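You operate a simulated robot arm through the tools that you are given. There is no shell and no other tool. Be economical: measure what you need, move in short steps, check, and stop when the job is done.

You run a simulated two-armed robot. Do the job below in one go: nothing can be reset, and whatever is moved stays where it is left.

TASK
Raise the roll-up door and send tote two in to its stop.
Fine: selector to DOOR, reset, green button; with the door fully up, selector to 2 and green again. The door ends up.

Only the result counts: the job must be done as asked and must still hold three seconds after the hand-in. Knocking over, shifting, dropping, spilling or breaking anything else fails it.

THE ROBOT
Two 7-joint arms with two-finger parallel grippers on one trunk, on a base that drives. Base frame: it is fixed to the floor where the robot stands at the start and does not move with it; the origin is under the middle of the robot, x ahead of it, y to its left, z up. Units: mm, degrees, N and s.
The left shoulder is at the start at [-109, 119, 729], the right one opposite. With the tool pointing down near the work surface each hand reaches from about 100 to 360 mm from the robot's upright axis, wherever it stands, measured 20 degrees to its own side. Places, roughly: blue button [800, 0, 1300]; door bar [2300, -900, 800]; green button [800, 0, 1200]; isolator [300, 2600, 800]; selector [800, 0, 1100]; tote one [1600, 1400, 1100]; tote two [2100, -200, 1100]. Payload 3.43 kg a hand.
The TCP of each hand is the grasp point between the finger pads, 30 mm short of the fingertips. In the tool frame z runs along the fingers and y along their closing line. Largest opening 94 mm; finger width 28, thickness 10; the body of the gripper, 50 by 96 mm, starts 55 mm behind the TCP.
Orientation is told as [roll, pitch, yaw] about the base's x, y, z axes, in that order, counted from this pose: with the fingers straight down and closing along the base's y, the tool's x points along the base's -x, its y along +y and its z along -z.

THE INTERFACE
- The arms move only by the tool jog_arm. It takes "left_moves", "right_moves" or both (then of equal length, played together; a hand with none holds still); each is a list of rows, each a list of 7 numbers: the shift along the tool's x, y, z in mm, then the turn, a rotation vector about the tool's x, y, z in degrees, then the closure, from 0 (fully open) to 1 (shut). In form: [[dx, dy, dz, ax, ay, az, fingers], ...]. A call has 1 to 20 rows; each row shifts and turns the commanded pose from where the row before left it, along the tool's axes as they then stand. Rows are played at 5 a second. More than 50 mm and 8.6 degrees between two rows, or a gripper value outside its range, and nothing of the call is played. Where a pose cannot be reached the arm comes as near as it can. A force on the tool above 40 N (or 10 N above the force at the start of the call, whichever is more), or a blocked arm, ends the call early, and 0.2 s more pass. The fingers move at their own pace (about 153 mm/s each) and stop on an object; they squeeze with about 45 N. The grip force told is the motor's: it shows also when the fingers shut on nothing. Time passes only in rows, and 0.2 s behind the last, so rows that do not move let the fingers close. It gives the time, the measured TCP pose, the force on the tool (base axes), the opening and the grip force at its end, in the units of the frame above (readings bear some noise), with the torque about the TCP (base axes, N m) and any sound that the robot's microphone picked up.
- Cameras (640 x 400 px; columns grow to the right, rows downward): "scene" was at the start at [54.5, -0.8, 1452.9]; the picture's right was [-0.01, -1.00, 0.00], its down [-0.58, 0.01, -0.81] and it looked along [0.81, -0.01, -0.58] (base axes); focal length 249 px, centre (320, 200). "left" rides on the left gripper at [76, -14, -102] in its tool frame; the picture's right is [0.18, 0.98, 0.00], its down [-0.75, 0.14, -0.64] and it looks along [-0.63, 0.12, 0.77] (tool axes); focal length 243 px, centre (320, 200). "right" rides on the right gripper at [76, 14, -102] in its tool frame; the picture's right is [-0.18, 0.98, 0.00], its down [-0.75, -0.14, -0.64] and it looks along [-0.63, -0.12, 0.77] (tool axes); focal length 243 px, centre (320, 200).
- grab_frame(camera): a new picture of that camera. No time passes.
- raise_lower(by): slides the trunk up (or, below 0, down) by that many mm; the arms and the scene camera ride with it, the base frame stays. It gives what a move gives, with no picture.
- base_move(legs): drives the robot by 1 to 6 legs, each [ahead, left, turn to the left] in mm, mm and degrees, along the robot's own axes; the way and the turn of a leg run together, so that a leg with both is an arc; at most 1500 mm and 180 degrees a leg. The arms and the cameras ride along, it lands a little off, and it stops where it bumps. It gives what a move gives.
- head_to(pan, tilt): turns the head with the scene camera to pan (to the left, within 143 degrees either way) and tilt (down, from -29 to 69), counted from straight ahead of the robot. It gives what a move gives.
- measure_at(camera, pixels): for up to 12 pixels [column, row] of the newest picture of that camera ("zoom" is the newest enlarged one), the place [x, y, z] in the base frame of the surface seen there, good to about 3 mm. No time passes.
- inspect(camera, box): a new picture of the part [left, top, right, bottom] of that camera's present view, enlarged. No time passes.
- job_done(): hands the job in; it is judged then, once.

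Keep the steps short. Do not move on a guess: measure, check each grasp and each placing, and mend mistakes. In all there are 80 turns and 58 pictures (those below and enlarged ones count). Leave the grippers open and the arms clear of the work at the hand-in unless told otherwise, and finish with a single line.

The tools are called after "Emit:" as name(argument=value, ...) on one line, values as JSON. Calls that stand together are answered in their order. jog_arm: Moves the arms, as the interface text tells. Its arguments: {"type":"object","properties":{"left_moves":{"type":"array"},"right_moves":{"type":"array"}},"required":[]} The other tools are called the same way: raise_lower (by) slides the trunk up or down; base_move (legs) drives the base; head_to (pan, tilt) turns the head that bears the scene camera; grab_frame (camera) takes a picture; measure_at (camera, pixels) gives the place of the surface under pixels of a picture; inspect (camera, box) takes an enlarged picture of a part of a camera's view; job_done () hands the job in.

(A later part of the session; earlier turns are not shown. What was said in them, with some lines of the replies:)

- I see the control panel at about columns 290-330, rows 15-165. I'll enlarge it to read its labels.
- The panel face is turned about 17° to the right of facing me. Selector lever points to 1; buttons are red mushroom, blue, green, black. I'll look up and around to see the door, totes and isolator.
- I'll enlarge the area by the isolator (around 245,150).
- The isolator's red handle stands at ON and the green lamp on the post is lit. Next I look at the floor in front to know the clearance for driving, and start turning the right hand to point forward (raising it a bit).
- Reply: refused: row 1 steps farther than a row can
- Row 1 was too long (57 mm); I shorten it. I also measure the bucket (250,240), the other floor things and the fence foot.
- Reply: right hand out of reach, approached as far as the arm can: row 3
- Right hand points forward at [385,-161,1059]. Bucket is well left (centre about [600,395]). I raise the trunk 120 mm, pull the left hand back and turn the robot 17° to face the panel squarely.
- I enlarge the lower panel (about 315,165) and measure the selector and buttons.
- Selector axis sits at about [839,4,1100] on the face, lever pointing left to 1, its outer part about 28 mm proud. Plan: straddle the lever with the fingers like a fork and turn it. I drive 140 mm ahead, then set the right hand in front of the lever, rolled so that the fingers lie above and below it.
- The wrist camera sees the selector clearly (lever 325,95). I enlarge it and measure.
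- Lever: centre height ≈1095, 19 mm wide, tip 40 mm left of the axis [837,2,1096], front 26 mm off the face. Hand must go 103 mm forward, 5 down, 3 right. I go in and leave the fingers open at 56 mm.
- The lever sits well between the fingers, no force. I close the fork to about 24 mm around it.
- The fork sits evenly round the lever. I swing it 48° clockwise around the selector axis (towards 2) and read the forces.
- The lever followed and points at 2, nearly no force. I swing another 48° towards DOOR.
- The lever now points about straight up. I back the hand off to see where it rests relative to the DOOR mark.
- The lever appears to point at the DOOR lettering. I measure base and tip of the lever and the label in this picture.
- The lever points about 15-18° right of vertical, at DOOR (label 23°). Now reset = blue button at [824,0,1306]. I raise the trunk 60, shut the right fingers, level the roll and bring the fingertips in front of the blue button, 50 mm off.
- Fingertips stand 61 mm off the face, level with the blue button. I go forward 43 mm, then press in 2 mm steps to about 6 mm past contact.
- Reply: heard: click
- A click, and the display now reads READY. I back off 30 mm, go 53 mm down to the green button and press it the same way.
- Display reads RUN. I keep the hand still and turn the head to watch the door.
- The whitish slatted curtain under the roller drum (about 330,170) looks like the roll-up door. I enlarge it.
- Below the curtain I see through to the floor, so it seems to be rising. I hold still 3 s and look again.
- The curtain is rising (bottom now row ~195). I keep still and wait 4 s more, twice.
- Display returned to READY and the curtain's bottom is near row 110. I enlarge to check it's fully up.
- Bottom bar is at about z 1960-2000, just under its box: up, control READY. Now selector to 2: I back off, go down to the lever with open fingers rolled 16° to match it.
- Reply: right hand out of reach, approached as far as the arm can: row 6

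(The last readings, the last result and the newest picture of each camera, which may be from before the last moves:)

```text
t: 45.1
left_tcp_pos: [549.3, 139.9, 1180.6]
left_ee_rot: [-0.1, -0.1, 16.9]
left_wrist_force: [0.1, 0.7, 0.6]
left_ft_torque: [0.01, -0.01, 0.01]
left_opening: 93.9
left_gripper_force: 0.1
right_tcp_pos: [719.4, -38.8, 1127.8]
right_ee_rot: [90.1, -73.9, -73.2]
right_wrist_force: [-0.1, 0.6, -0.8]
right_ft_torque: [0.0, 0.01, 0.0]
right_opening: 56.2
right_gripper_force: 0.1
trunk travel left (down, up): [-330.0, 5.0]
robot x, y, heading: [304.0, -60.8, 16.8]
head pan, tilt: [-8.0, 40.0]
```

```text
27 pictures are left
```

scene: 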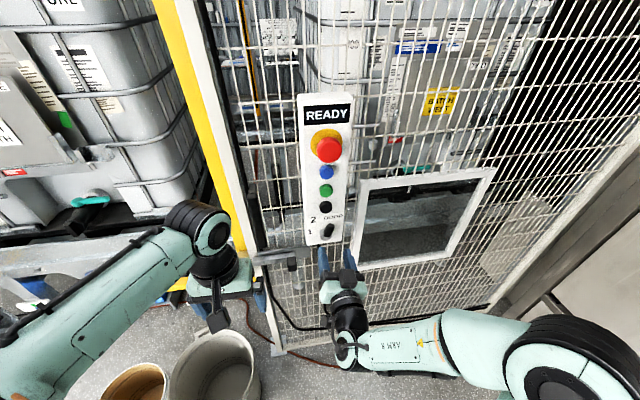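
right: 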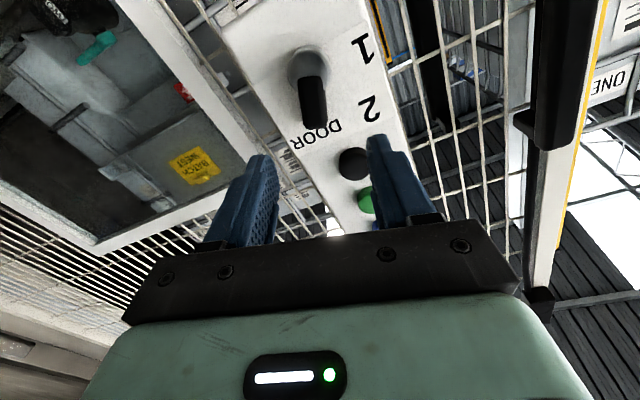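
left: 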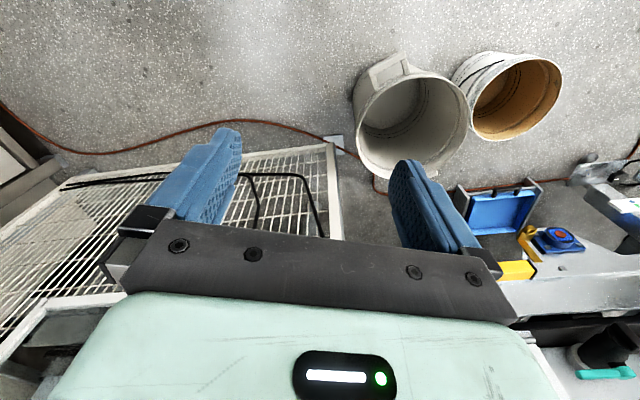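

Display READY, lever still at DOOR. The arm was at its low limit with the trunk high, so I lower the trunk 60 mm and bring the hand back to the lever's height (56 up, 4 right).

Emit:
raise_lower(by=-60)

Emit:
jog_arm(right_moves=[[-27.4, 6, 0, 0, 0, 0, 0.4], [-27.4, 6, 0, 0, 0, 0, 0.4]])

Emit:
grab_frame(camera="right")

```text
t: 46.1
left_tcp_pos: [550.0, 139.3, 1120.8]
left_ee_rot: [-0.1, 0.0, 16.9]
left_wrist_force: [-0.4, -0.3, 0.4]
left_ft_torque: [0.02, 0.02, 0.0]
left_opening: 93.9
left_gripper_force: 0.1
right_tcp_pos: [720.2, -37.5, 1066.7]
right_ee_rot: [90.4, -73.9, -73.4]
right_wrist_force: [0.3, -0.5, -0.2]
right_ft_torque: [0.0, 0.0, 0.01]
right_opening: 56.3
right_gripper_force: 0.1
trunk travel left (down, up): [-270.0, 65.0]
robot x, y, heading: [300.2, -58.0, 16.8]
head pan, tilt: [-8.0, 40.0]
```

```text
t: 46.7
left_tcp_pos: [548.2, 139.0, 1121.0]
left_ee_rot: [0.0, 0.0, 16.9]
left_wrist_force: [-0.1, 0.6, -0.3]
left_ft_torque: [0.01, -0.04, 0.0]
left_opening: 94.0
left_gripper_force: 0.0
right_tcp_pos: [720.5, -40.3, 1122.3]
right_ee_rot: [90.2, -74.0, -73.2]
right_wrist_force: [0.2, 0.4, -0.5]
right_ft_torque: [0.02, 0.0, 0.0]
right_opening: 56.2
right_gripper_force: 0.0
trunk travel left (down, up): [-270.0, 65.0]
robot x, y, heading: [299.9, -55.3, 16.9]
head pan, tilt: [-8.0, 40.0]
```

```text
26 pictures are left
```

right: 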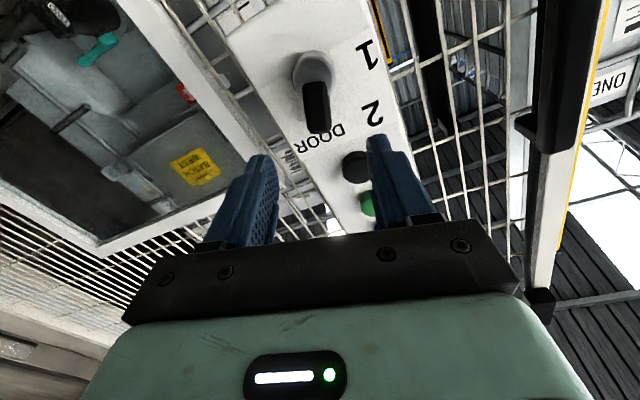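

The lever lies aligned between the fingers. I go forward 81 mm, close the fork to 24 mm, and check.

Emit:
jog_arm(right_moves=[[0, 0, 30, 0, 0, 0, 0.4], [0, 0, 30, 0, 0, 0, 0.4], [0, 0, 11, 0, 0, 0, 0.4], [0, 0, 10, 0, 0, 0, 0.4], [0, 0, 0, 0, 0, 0, 0.6], [0, 0, 0, 0, 0, 0, 0.74], [0, 0, 0, 0, 0, 0, 0.74]])

Emit:
grab_frame(camera="right")

```text
t: 48.3
left_tcp_pos: [548.7, 138.4, 1120.2]
left_ee_rot: [0.0, 0.1, 16.9]
left_wrist_force: [-0.7, 0.6, 0.5]
left_ft_torque: [-0.02, -0.02, 0.03]
left_opening: 93.9
left_gripper_force: 0.0
right_tcp_pos: [797.4, -18.8, 1121.8]
right_ee_rot: [90.0, -74.1, -73.3]
right_wrist_force: [-0.7, -0.5, -0.1]
right_ft_torque: [-0.02, 0.01, 0.01]
right_opening: 24.7
right_gripper_force: 0.4
trunk travel left (down, up): [-270.0, 65.0]
robot x, y, heading: [299.7, -58.7, 16.8]
head pan, tilt: [-8.0, 40.0]
```

```text
25 pictures are left
```

right: 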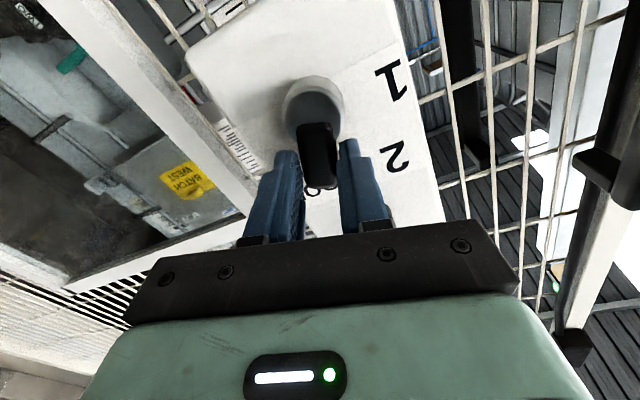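

The fork is seated. I swing it back 53° counter-clockwise towards 2.

Emit:
jog_arm(right_moves=[[0.27, 3.9, 0, 0, 0, -8, 0.74], [0.27, 3.9, 0, 0, 0, -8, 0.74], [0.27, 3.9, 0, 0, 0, -8, 0.74], [0.27, 3.9, 0, 0, 0, -8, 0.74], [0.27, 3.9, 0, 0, 0, -8, 0.74], [0.27, 3.9, 0, 0, 0, -8, 0.74], [0.1, 2.4, 0, 0, 0, -5, 0.74]])

Emit:
jog_arm(right_moves=[[0, 0, 0, 0, 0, 0, 0.55], [0, 0, -25, 0, 0, 0, 0.4], [0, 0, -45, 0, 0, 0, 0.4], [0, 0, -30, 0, 0, 0, 0.4]])

Emit:
inspect(camera="scene", box=[280, 130, 380, 260])

Emit:
grab_frame(camera="right")

```text
t: 49.9
left_tcp_pos: [548.7, 138.4, 1121.2]
left_ee_rot: [0.1, -0.1, 16.8]
left_wrist_force: [0.6, -0.4, 0.4]
left_ft_torque: [0.01, -0.01, -0.01]
left_opening: 94.2
left_gripper_force: 0.1
right_tcp_pos: [790.2, 6.5, 1117.1]
right_ee_rot: [-90.0, -52.9, 107.0]
right_wrist_force: [0.6, 0.5, 0.7]
right_ft_torque: [-0.01, 0.03, 0.04]
right_opening: 24.5
right_gripper_force: 0.1
trunk travel left (down, up): [-270.0, 65.0]
robot x, y, heading: [299.5, -54.8, 16.8]
head pan, tilt: [-8.0, 40.0]
```

```text
t: 50.9
left_tcp_pos: [548.9, 138.8, 1119.7]
left_ee_rot: [0.0, -0.1, 16.9]
left_wrist_force: [-0.4, -0.2, 0.4]
left_ft_torque: [0.02, -0.02, 0.01]
left_opening: 93.9
left_gripper_force: 0.1
right_tcp_pos: [694.0, -23.2, 1117.1]
right_ee_rot: [-90.0, -52.9, 106.9]
right_wrist_force: [-0.3, -0.2, -0.2]
right_ft_torque: [-0.03, 0.01, 0.02]
right_opening: 56.2
right_gripper_force: 0.1
trunk travel left (down, up): [-270.0, 65.0]
robot x, y, heading: [303.1, -56.5, 17.2]
head pan, tilt: [-8.0, 40.0]
```

```text
3.08 times, centred on (330, 195) of scene
```

zoom: 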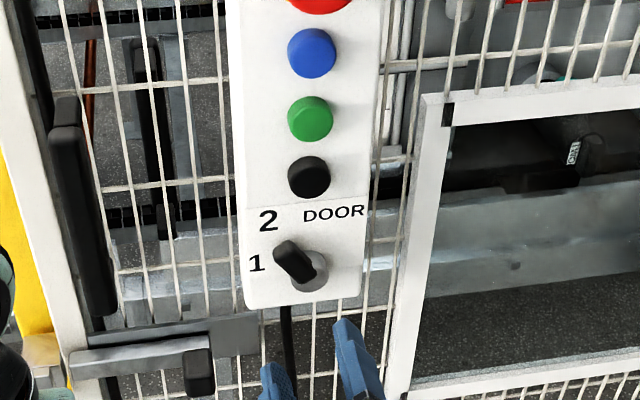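

```text
23 pictures are left
```

right: 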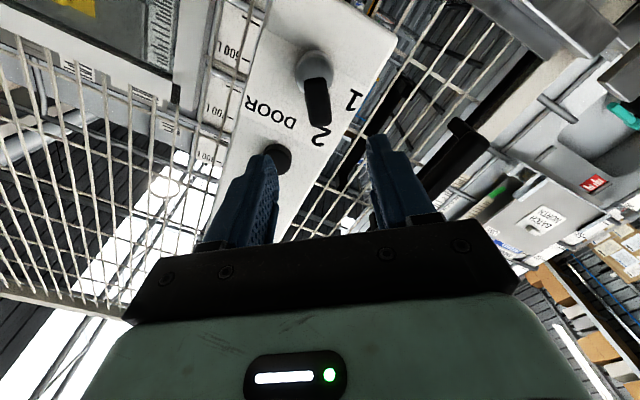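

Lever now points at 2. I verify by measuring its ends.

Emit:
inspect(camera="right", box=[240, 30, 400, 160])

Emit:
measure_at(camera="zoom", pixels=[[305, 190], [320, 280], [312, 235], [315, 330], [295, 130], [300, 160], [445, 215]])

```text
3.08 times, centred on (320, 95) of right
```

zoom: 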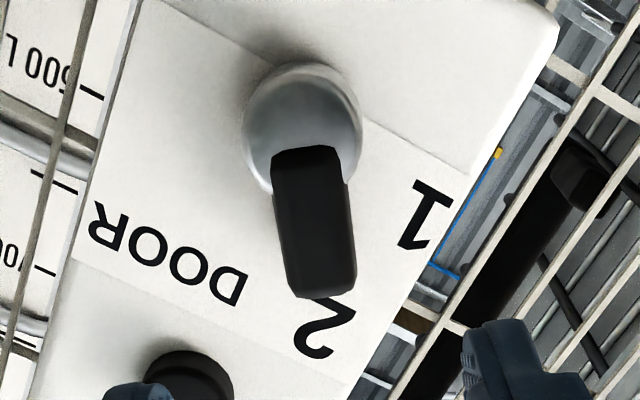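

```text
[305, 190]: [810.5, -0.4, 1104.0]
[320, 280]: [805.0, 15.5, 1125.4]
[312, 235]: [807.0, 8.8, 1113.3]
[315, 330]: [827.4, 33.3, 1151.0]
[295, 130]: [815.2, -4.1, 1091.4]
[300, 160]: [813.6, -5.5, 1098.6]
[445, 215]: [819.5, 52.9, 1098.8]
```

Lever stands at -38°, exactly on mark 2. Now to the green button: shut fingers, level the roll, raise the trunk 60 mm, then 77 mm up and 16 mm right.

Emit:
raise_lower(by=60)

Emit:
jog_arm(right_moves=[[0, 0, 0, 0, 0, 8, 0.6], [0, 0, 0, 0, 0, 8, 1], [0, 0, 0, 0, 0, 8, 1], [0, 0, 0, 0, 0, 8, 1], [0, 0, 0, 0, 0, 5, 1], [-38, -8, 0, 0, 0, 0, 1], [-39, -8, 0, 0, 0, 0, 1], [0, 0, 0, 0, 0, 0, 1]])

```text
t: 51.9
left_tcp_pos: [547.6, 138.4, 1181.7]
left_ee_rot: [0.1, -0.1, 16.9]
left_wrist_force: [0.9, -0.3, -0.7]
left_ft_torque: [-0.01, -0.06, -0.03]
left_opening: 94.0
left_gripper_force: 0.0
right_tcp_pos: [694.5, -24.3, 1178.2]
right_ee_rot: [-90.1, -53.0, 107.0]
right_wrist_force: [-1.0, 0.3, 0.2]
right_ft_torque: [0.02, 0.0, 0.0]
right_opening: 56.5
right_gripper_force: 0.1
trunk travel left (down, up): [-330.0, 5.0]
robot x, y, heading: [302.5, -56.2, 16.9]
head pan, tilt: [-8.0, 40.0]
```

```text
t: 53.7
left_tcp_pos: [549.0, 138.4, 1180.3]
left_ee_rot: [0.0, 0.0, 17.0]
left_wrist_force: [0.6, -0.2, 0.1]
left_ft_torque: [0.01, 0.0, 0.02]
left_opening: 93.8
left_gripper_force: 0.1
right_tcp_pos: [699.6, -40.5, 1255.8]
right_ee_rot: [55.3, -89.9, -38.4]
right_wrist_force: [-0.4, -0.3, 0.2]
right_ft_torque: [-0.01, -0.03, -0.01]
right_opening: 0.0
right_gripper_force: 33.2
trunk travel left (down, up): [-330.0, 5.0]
robot x, y, heading: [300.4, -57.4, 16.8]
head pan, tilt: [-8.0, 40.0]
```

Level and in front of green, 104 mm to the pressing depth. I go forward and press.

Emit:
jog_arm(right_moves=[[0, 1, 40, 0, 0, 0, 1], [0, 0, 40, 0, 0, 0, 1], [0, 0, 15, 0, 0, 0, 1], [0, 0, 3, 0, 0, 0, 1], [0, 0, 2, 0, 0, 0, 1], [0, 0, 2, 0, 0, 0, 1], [0, 0, 2, 0, 0, 0, 1]])

Emit:
grab_frame(camera="scene")

```text
t: 55.3
left_tcp_pos: [548.1, 137.6, 1180.4]
left_ee_rot: [0.0, -0.1, 16.8]
left_wrist_force: [0.1, 0.3, -0.3]
left_ft_torque: [-0.02, -0.02, -0.07]
left_opening: 93.9
left_gripper_force: 0.0
right_tcp_pos: [799.3, -9.4, 1254.4]
right_ee_rot: [143.6, -89.9, -126.8]
right_wrist_force: [-4.0, -3.2, 0.8]
right_ft_torque: [-0.02, -0.01, -0.03]
right_opening: 0.1
right_gripper_force: 32.9
trunk travel left (down, up): [-330.0, 5.0]
robot x, y, heading: [300.4, -56.7, 17.0]
head pan, tilt: [-8.0, 40.0]
heard: click
```

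```text
21 pictures are left
```

scene: 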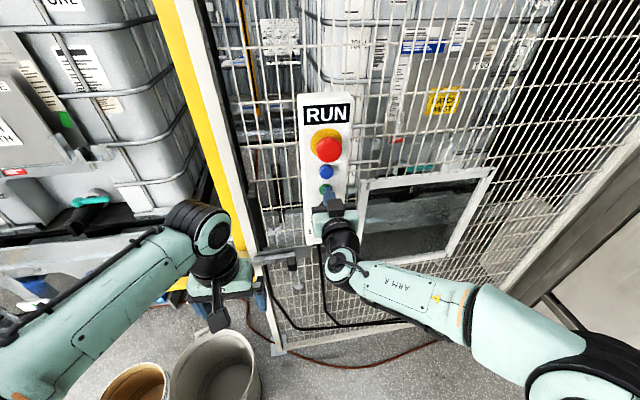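

RUN after a click. I hold still and watch tote two from the head camera.

Emit:
head_to(pan=-35, tilt=15)

Emit:
jog_arm(right_moves=[[0, 0, 0, 0, 0, 0, 1], [0, 0, 0, 0, 0, 0, 1], [0, 0, 0, 0, 0, 0, 1], [0, 0, 0, 0, 0, 0, 1], [0, 0, 0, 0, 0, 0, 1], [0, 0, 0, 0, 0, 0, 1], [0, 0, 0, 0, 0, 0, 1], [0, 0, 0, 0, 0, 0, 1], [0, 0, 0, 0, 0, 0, 1], [0, 0, 0, 0, 0, 0, 1]])

Emit:
grab_frame(camera="scene")

```text
t: 56.2
left_tcp_pos: [549.1, 137.5, 1180.8]
left_ee_rot: [0.0, 0.0, 17.0]
left_wrist_force: [0.4, -0.4, 0.9]
left_ft_torque: [0.01, 0.01, -0.02]
left_opening: 93.9
left_gripper_force: 0.0
right_tcp_pos: [798.3, -7.9, 1253.7]
right_ee_rot: [149.5, -89.8, -132.7]
right_wrist_force: [-3.5, -3.4, -1.3]
right_ft_torque: [-0.01, -0.02, -0.03]
right_opening: 0.0
right_gripper_force: 33.0
trunk travel left (down, up): [-330.0, 5.0]
robot x, y, heading: [303.8, -57.5, 17.0]
head pan, tilt: [-35.0, 15.0]
```

```text
t: 58.4
left_tcp_pos: [548.5, 138.3, 1181.2]
left_ee_rot: [0.0, -0.2, 16.9]
left_wrist_force: [1.3, 0.2, 0.6]
left_ft_torque: [-0.01, 0.0, 0.0]
left_opening: 93.8
left_gripper_force: 0.1
right_tcp_pos: [798.5, -8.6, 1255.6]
right_ee_rot: [156.9, -89.9, -140.0]
right_wrist_force: [-4.4, -1.7, 0.0]
right_ft_torque: [0.03, -0.01, 0.04]
right_opening: 0.0
right_gripper_force: 33.5
trunk travel left (down, up): [-330.0, 5.0]
robot x, y, heading: [301.1, -56.1, 16.8]
head pan, tilt: [-35.0, 15.0]
```

```text
20 pictures are left
```

scene: 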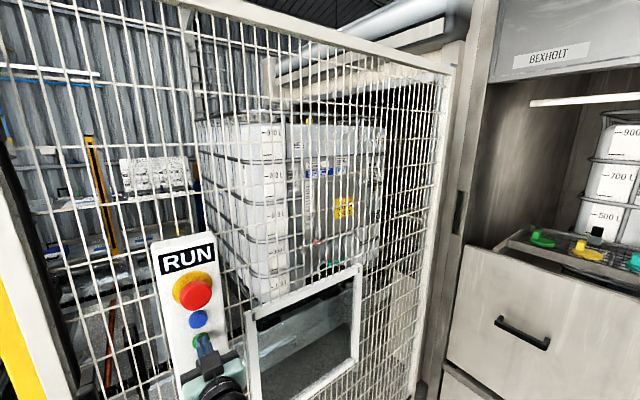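

The tote is moving to the right towards the door. I wait on in two calls and look again.

Emit:
jog_arm(right_moves=[[0, 0, 0, 0, 0, 0, 1], [0, 0, 0, 0, 0, 0, 1], [0, 0, 0, 0, 0, 0, 1], [0, 0, 0, 0, 0, 0, 1], [0, 0, 0, 0, 0, 0, 1], [0, 0, 0, 0, 0, 0, 1], [0, 0, 0, 0, 0, 0, 1], [0, 0, 0, 0, 0, 0, 1], [0, 0, 0, 0, 0, 0, 1], [0, 0, 0, 0, 0, 0, 1], [0, 0, 0, 0, 0, 0, 1], [0, 0, 0, 0, 0, 0, 1], [0, 0, 0, 0, 0, 0, 1], [0, 0, 0, 0, 0, 0, 1], [0, 0, 0, 0, 0, 0, 1], [0, 0, 0, 0, 0, 0, 1], [0, 0, 0, 0, 0, 0, 1], [0, 0, 0, 0, 0, 0, 1], [0, 0, 0, 0, 0, 0, 1], [0, 0, 0, 0, 0, 0, 1]])

Emit:
grab_frame(camera="scene")

```text
t: 62.6
left_tcp_pos: [547.4, 138.6, 1181.3]
left_ee_rot: [0.0, -0.2, 16.9]
left_wrist_force: [-0.8, 0.3, 0.0]
left_ft_torque: [0.02, 0.0, -0.01]
left_opening: 94.2
left_gripper_force: 0.1
right_tcp_pos: [798.0, -8.1, 1254.9]
right_ee_rot: [158.8, -89.9, -142.0]
right_wrist_force: [-3.7, -2.1, 0.8]
right_ft_torque: [-0.02, 0.02, 0.01]
right_opening: 0.1
right_gripper_force: 33.3
trunk travel left (down, up): [-330.0, 5.0]
robot x, y, heading: [303.2, -60.1, 16.9]
head pan, tilt: [-35.0, 15.0]
```

```text
19 pictures are left
```

scene: 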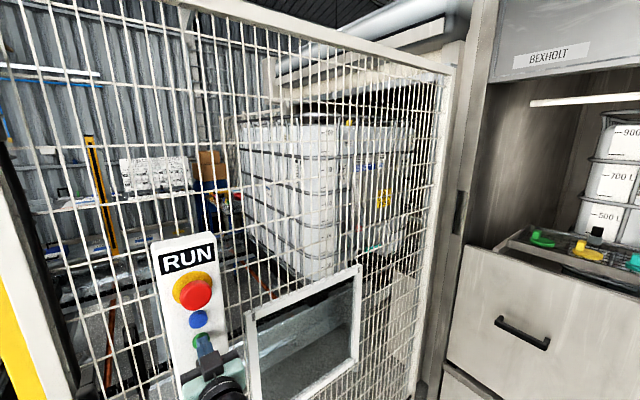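

The tote keeps moving in. I wait 8 s more and look.

Emit:
jog_arm(right_moves=[[0, 0, 0, 0, 0, 0, 1], [0, 0, 0, 0, 0, 0, 1], [0, 0, 0, 0, 0, 0, 1], [0, 0, 0, 0, 0, 0, 1], [0, 0, 0, 0, 0, 0, 1], [0, 0, 0, 0, 0, 0, 1], [0, 0, 0, 0, 0, 0, 1], [0, 0, 0, 0, 0, 0, 1], [0, 0, 0, 0, 0, 0, 1], [0, 0, 0, 0, 0, 0, 1], [0, 0, 0, 0, 0, 0, 1], [0, 0, 0, 0, 0, 0, 1], [0, 0, 0, 0, 0, 0, 1], [0, 0, 0, 0, 0, 0, 1], [0, 0, 0, 0, 0, 0, 1], [0, 0, 0, 0, 0, 0, 1], [0, 0, 0, 0, 0, 0, 1], [0, 0, 0, 0, 0, 0, 1], [0, 0, 0, 0, 0, 0, 1], [0, 0, 0, 0, 0, 0, 1]])

Emit:
jog_arm(right_moves=[[0, 0, 0, 0, 0, 0, 1], [0, 0, 0, 0, 0, 0, 1], [0, 0, 0, 0, 0, 0, 1], [0, 0, 0, 0, 0, 0, 1], [0, 0, 0, 0, 0, 0, 1], [0, 0, 0, 0, 0, 0, 1], [0, 0, 0, 0, 0, 0, 1], [0, 0, 0, 0, 0, 0, 1], [0, 0, 0, 0, 0, 0, 1], [0, 0, 0, 0, 0, 0, 1], [0, 0, 0, 0, 0, 0, 1], [0, 0, 0, 0, 0, 0, 1], [0, 0, 0, 0, 0, 0, 1], [0, 0, 0, 0, 0, 0, 1], [0, 0, 0, 0, 0, 0, 1], [0, 0, 0, 0, 0, 0, 1], [0, 0, 0, 0, 0, 0, 1], [0, 0, 0, 0, 0, 0, 1], [0, 0, 0, 0, 0, 0, 1], [0, 0, 0, 0, 0, 0, 1]])

Emit:
grab_frame(camera="scene")

```text
t: 66.8
left_tcp_pos: [548.2, 137.6, 1180.9]
left_ee_rot: [0.0, 0.0, 16.9]
left_wrist_force: [0.1, -0.1, -0.5]
left_ft_torque: [-0.01, -0.03, 0.01]
left_opening: 93.5
left_gripper_force: 0.1
right_tcp_pos: [798.8, -8.0, 1255.1]
right_ee_rot: [159.1, -90.0, -142.2]
right_wrist_force: [-5.1, -1.8, 0.2]
right_ft_torque: [0.02, 0.04, -0.01]
right_opening: 0.1
right_gripper_force: 33.2
trunk travel left (down, up): [-330.0, 5.0]
robot x, y, heading: [298.0, -59.3, 16.7]
head pan, tilt: [-35.0, 15.0]
```

```text
t: 71.0
left_tcp_pos: [547.8, 139.1, 1180.3]
left_ee_rot: [0.0, -0.1, 16.9]
left_wrist_force: [0.5, 0.0, -0.1]
left_ft_torque: [-0.03, -0.01, 0.0]
left_opening: 93.8
left_gripper_force: 0.0
right_tcp_pos: [797.7, -8.3, 1255.6]
right_ee_rot: [159.1, -89.9, -142.2]
right_wrist_force: [-3.3, -0.5, -0.5]
right_ft_torque: [0.03, 0.02, 0.0]
right_opening: 0.0
right_gripper_force: 33.3
trunk travel left (down, up): [-330.0, 5.0]
robot x, y, heading: [299.5, -57.6, 16.7]
head pan, tilt: [-35.0, 15.0]
```

```text
18 pictures are left
```

scene: 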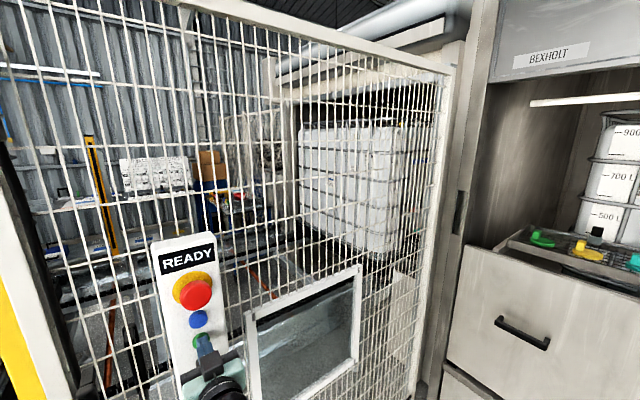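

READY again; tote two is inside the doorway. I take the hand off the button, open the fingers and check that nothing moves on.

Emit:
jog_arm(right_moves=[[0, 0, -30, 0, 0, 0, 1], [0, 0, -45, 0, 0, 0, 1], [0, 0, -45, 0, 0, 0, 0.5], [0, 0, 0, 0, 0, 0, 0], [0, 0, 0, 0, 0, 0, 0], [0, 0, 0, 0, 0, 0, 0]])

Emit:
base_move(legs=[[-150, 0, 0]])

Emit:
grab_frame(camera="scene")

Emit:
inspect(camera="scene", box=[230, 70, 460, 290])

```text
t: 72.4
left_tcp_pos: [548.5, 138.0, 1182.3]
left_ee_rot: [0.0, 0.0, 16.9]
left_wrist_force: [-0.2, 0.1, 0.5]
left_ft_torque: [0.0, -0.04, 0.01]
left_opening: 93.8
left_gripper_force: 0.1
right_tcp_pos: [686.3, -43.4, 1256.8]
right_ee_rot: [145.9, -89.9, -129.1]
right_wrist_force: [0.2, -0.7, 0.3]
right_ft_torque: [0.06, 0.01, 0.0]
right_opening: 94.2
right_gripper_force: 0.1
trunk travel left (down, up): [-330.0, 5.0]
robot x, y, heading: [304.5, -55.2, 16.8]
head pan, tilt: [-35.0, 15.0]
```

```text
t: 73.8
left_tcp_pos: [413.0, 98.1, 1181.7]
left_ee_rot: [-0.1, 0.0, 17.0]
left_wrist_force: [0.1, 0.0, -1.1]
left_ft_torque: [-0.02, -0.01, -0.02]
left_opening: 94.1
left_gripper_force: 0.1
right_tcp_pos: [549.8, -84.1, 1255.2]
right_ee_rot: [116.5, -90.0, -99.5]
right_wrist_force: [0.8, -0.2, -0.2]
right_ft_torque: [0.01, 0.01, 0.01]
right_opening: 94.1
right_gripper_force: 0.2
trunk travel left (down, up): [-330.0, 5.0]
robot x, y, heading: [162.2, -99.1, 17.0]
head pan, tilt: [-35.0, 15.0]
```

```text
17 pictures are left
```

scene: 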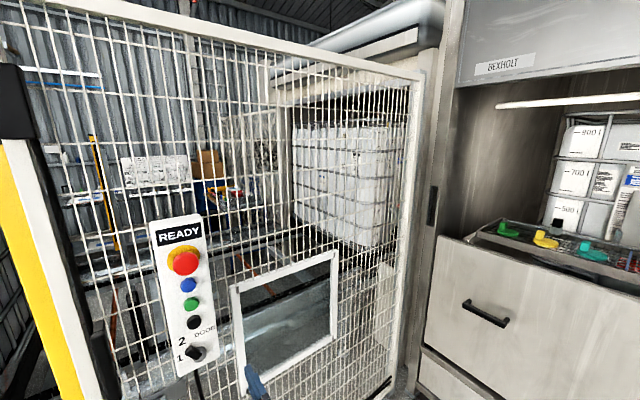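

```text
1.82 times, centred on (345, 180) of scene
```

zoom: 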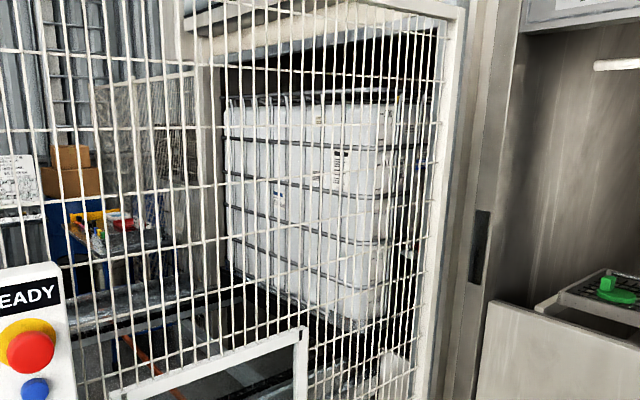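

Tote two stands in the opening, door up, READY. I measure it twice with a wait between to make sure it has stopped.

Emit:
measure_at(camera="zoom", pixels=[[262, 200], [315, 220], [365, 260], [270, 60]])

Emit:
jog_arm(right_moves=[[0, 0, 0, 0, 0, 0, 0], [0, 0, 0, 0, 0, 0, 0], [0, 0, 0, 0, 0, 0, 0], [0, 0, 0, 0, 0, 0, 0], [0, 0, 0, 0, 0, 0, 0], [0, 0, 0, 0, 0, 0, 0], [0, 0, 0, 0, 0, 0, 0], [0, 0, 0, 0, 0, 0, 0], [0, 0, 0, 0, 0, 0, 0], [0, 0, 0, 0, 0, 0, 0], [0, 0, 0, 0, 0, 0, 0], [0, 0, 0, 0, 0, 0, 0], [0, 0, 0, 0, 0, 0, 0], [0, 0, 0, 0, 0, 0, 0], [0, 0, 0, 0, 0, 0, 0]])

Emit:
inspect(camera="scene", box=[230, 70, 460, 290])

Emit:
measure_at(camera="zoom", pixels=[[262, 200], [315, 220], [365, 260], [270, 60]])

```text
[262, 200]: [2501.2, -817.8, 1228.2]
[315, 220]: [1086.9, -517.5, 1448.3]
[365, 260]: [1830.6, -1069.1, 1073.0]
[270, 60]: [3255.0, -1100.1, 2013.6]
```

```text
t: 77.0
left_tcp_pos: [411.1, 96.4, 1180.6]
left_ee_rot: [0.0, 0.1, 17.0]
left_wrist_force: [-1.0, 0.1, 0.1]
left_ft_torque: [0.0, -0.02, -0.01]
left_opening: 93.8
left_gripper_force: 0.0
right_tcp_pos: [548.5, -84.8, 1256.8]
right_ee_rot: [109.3, -90.1, -92.2]
right_wrist_force: [0.0, 0.5, 0.4]
right_ft_torque: [-0.03, 0.02, -0.01]
right_opening: 94.1
right_gripper_force: 0.0
trunk travel left (down, up): [-330.0, 5.0]
robot x, y, heading: [162.1, -99.5, 17.2]
head pan, tilt: [-35.0, 15.0]
```

```text
1.82 times, centred on (345, 180) of scene
```

zoom: 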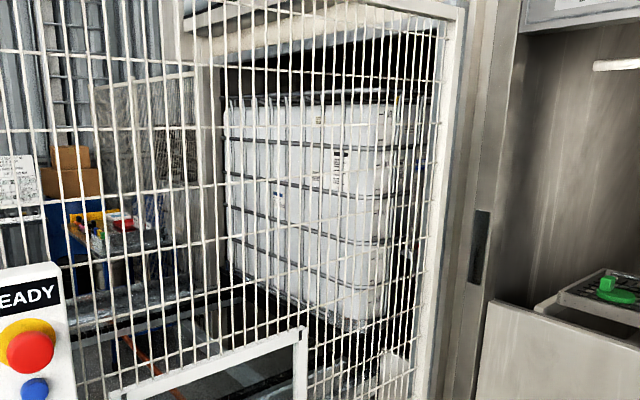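

```text
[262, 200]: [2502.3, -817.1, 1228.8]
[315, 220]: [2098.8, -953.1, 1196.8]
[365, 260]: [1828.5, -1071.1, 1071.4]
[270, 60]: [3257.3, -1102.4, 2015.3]
```

Tote two has not moved between the two looks, the door is still up, the display reads READY, and the hands are open and clear. I hand in.

Emit:
job_done()

```text
The job is handed in.
```

The roll-up door is up and tote two has come to rest in the doorway with the control back at READY, taken as its stop; I could not see the stop itself.
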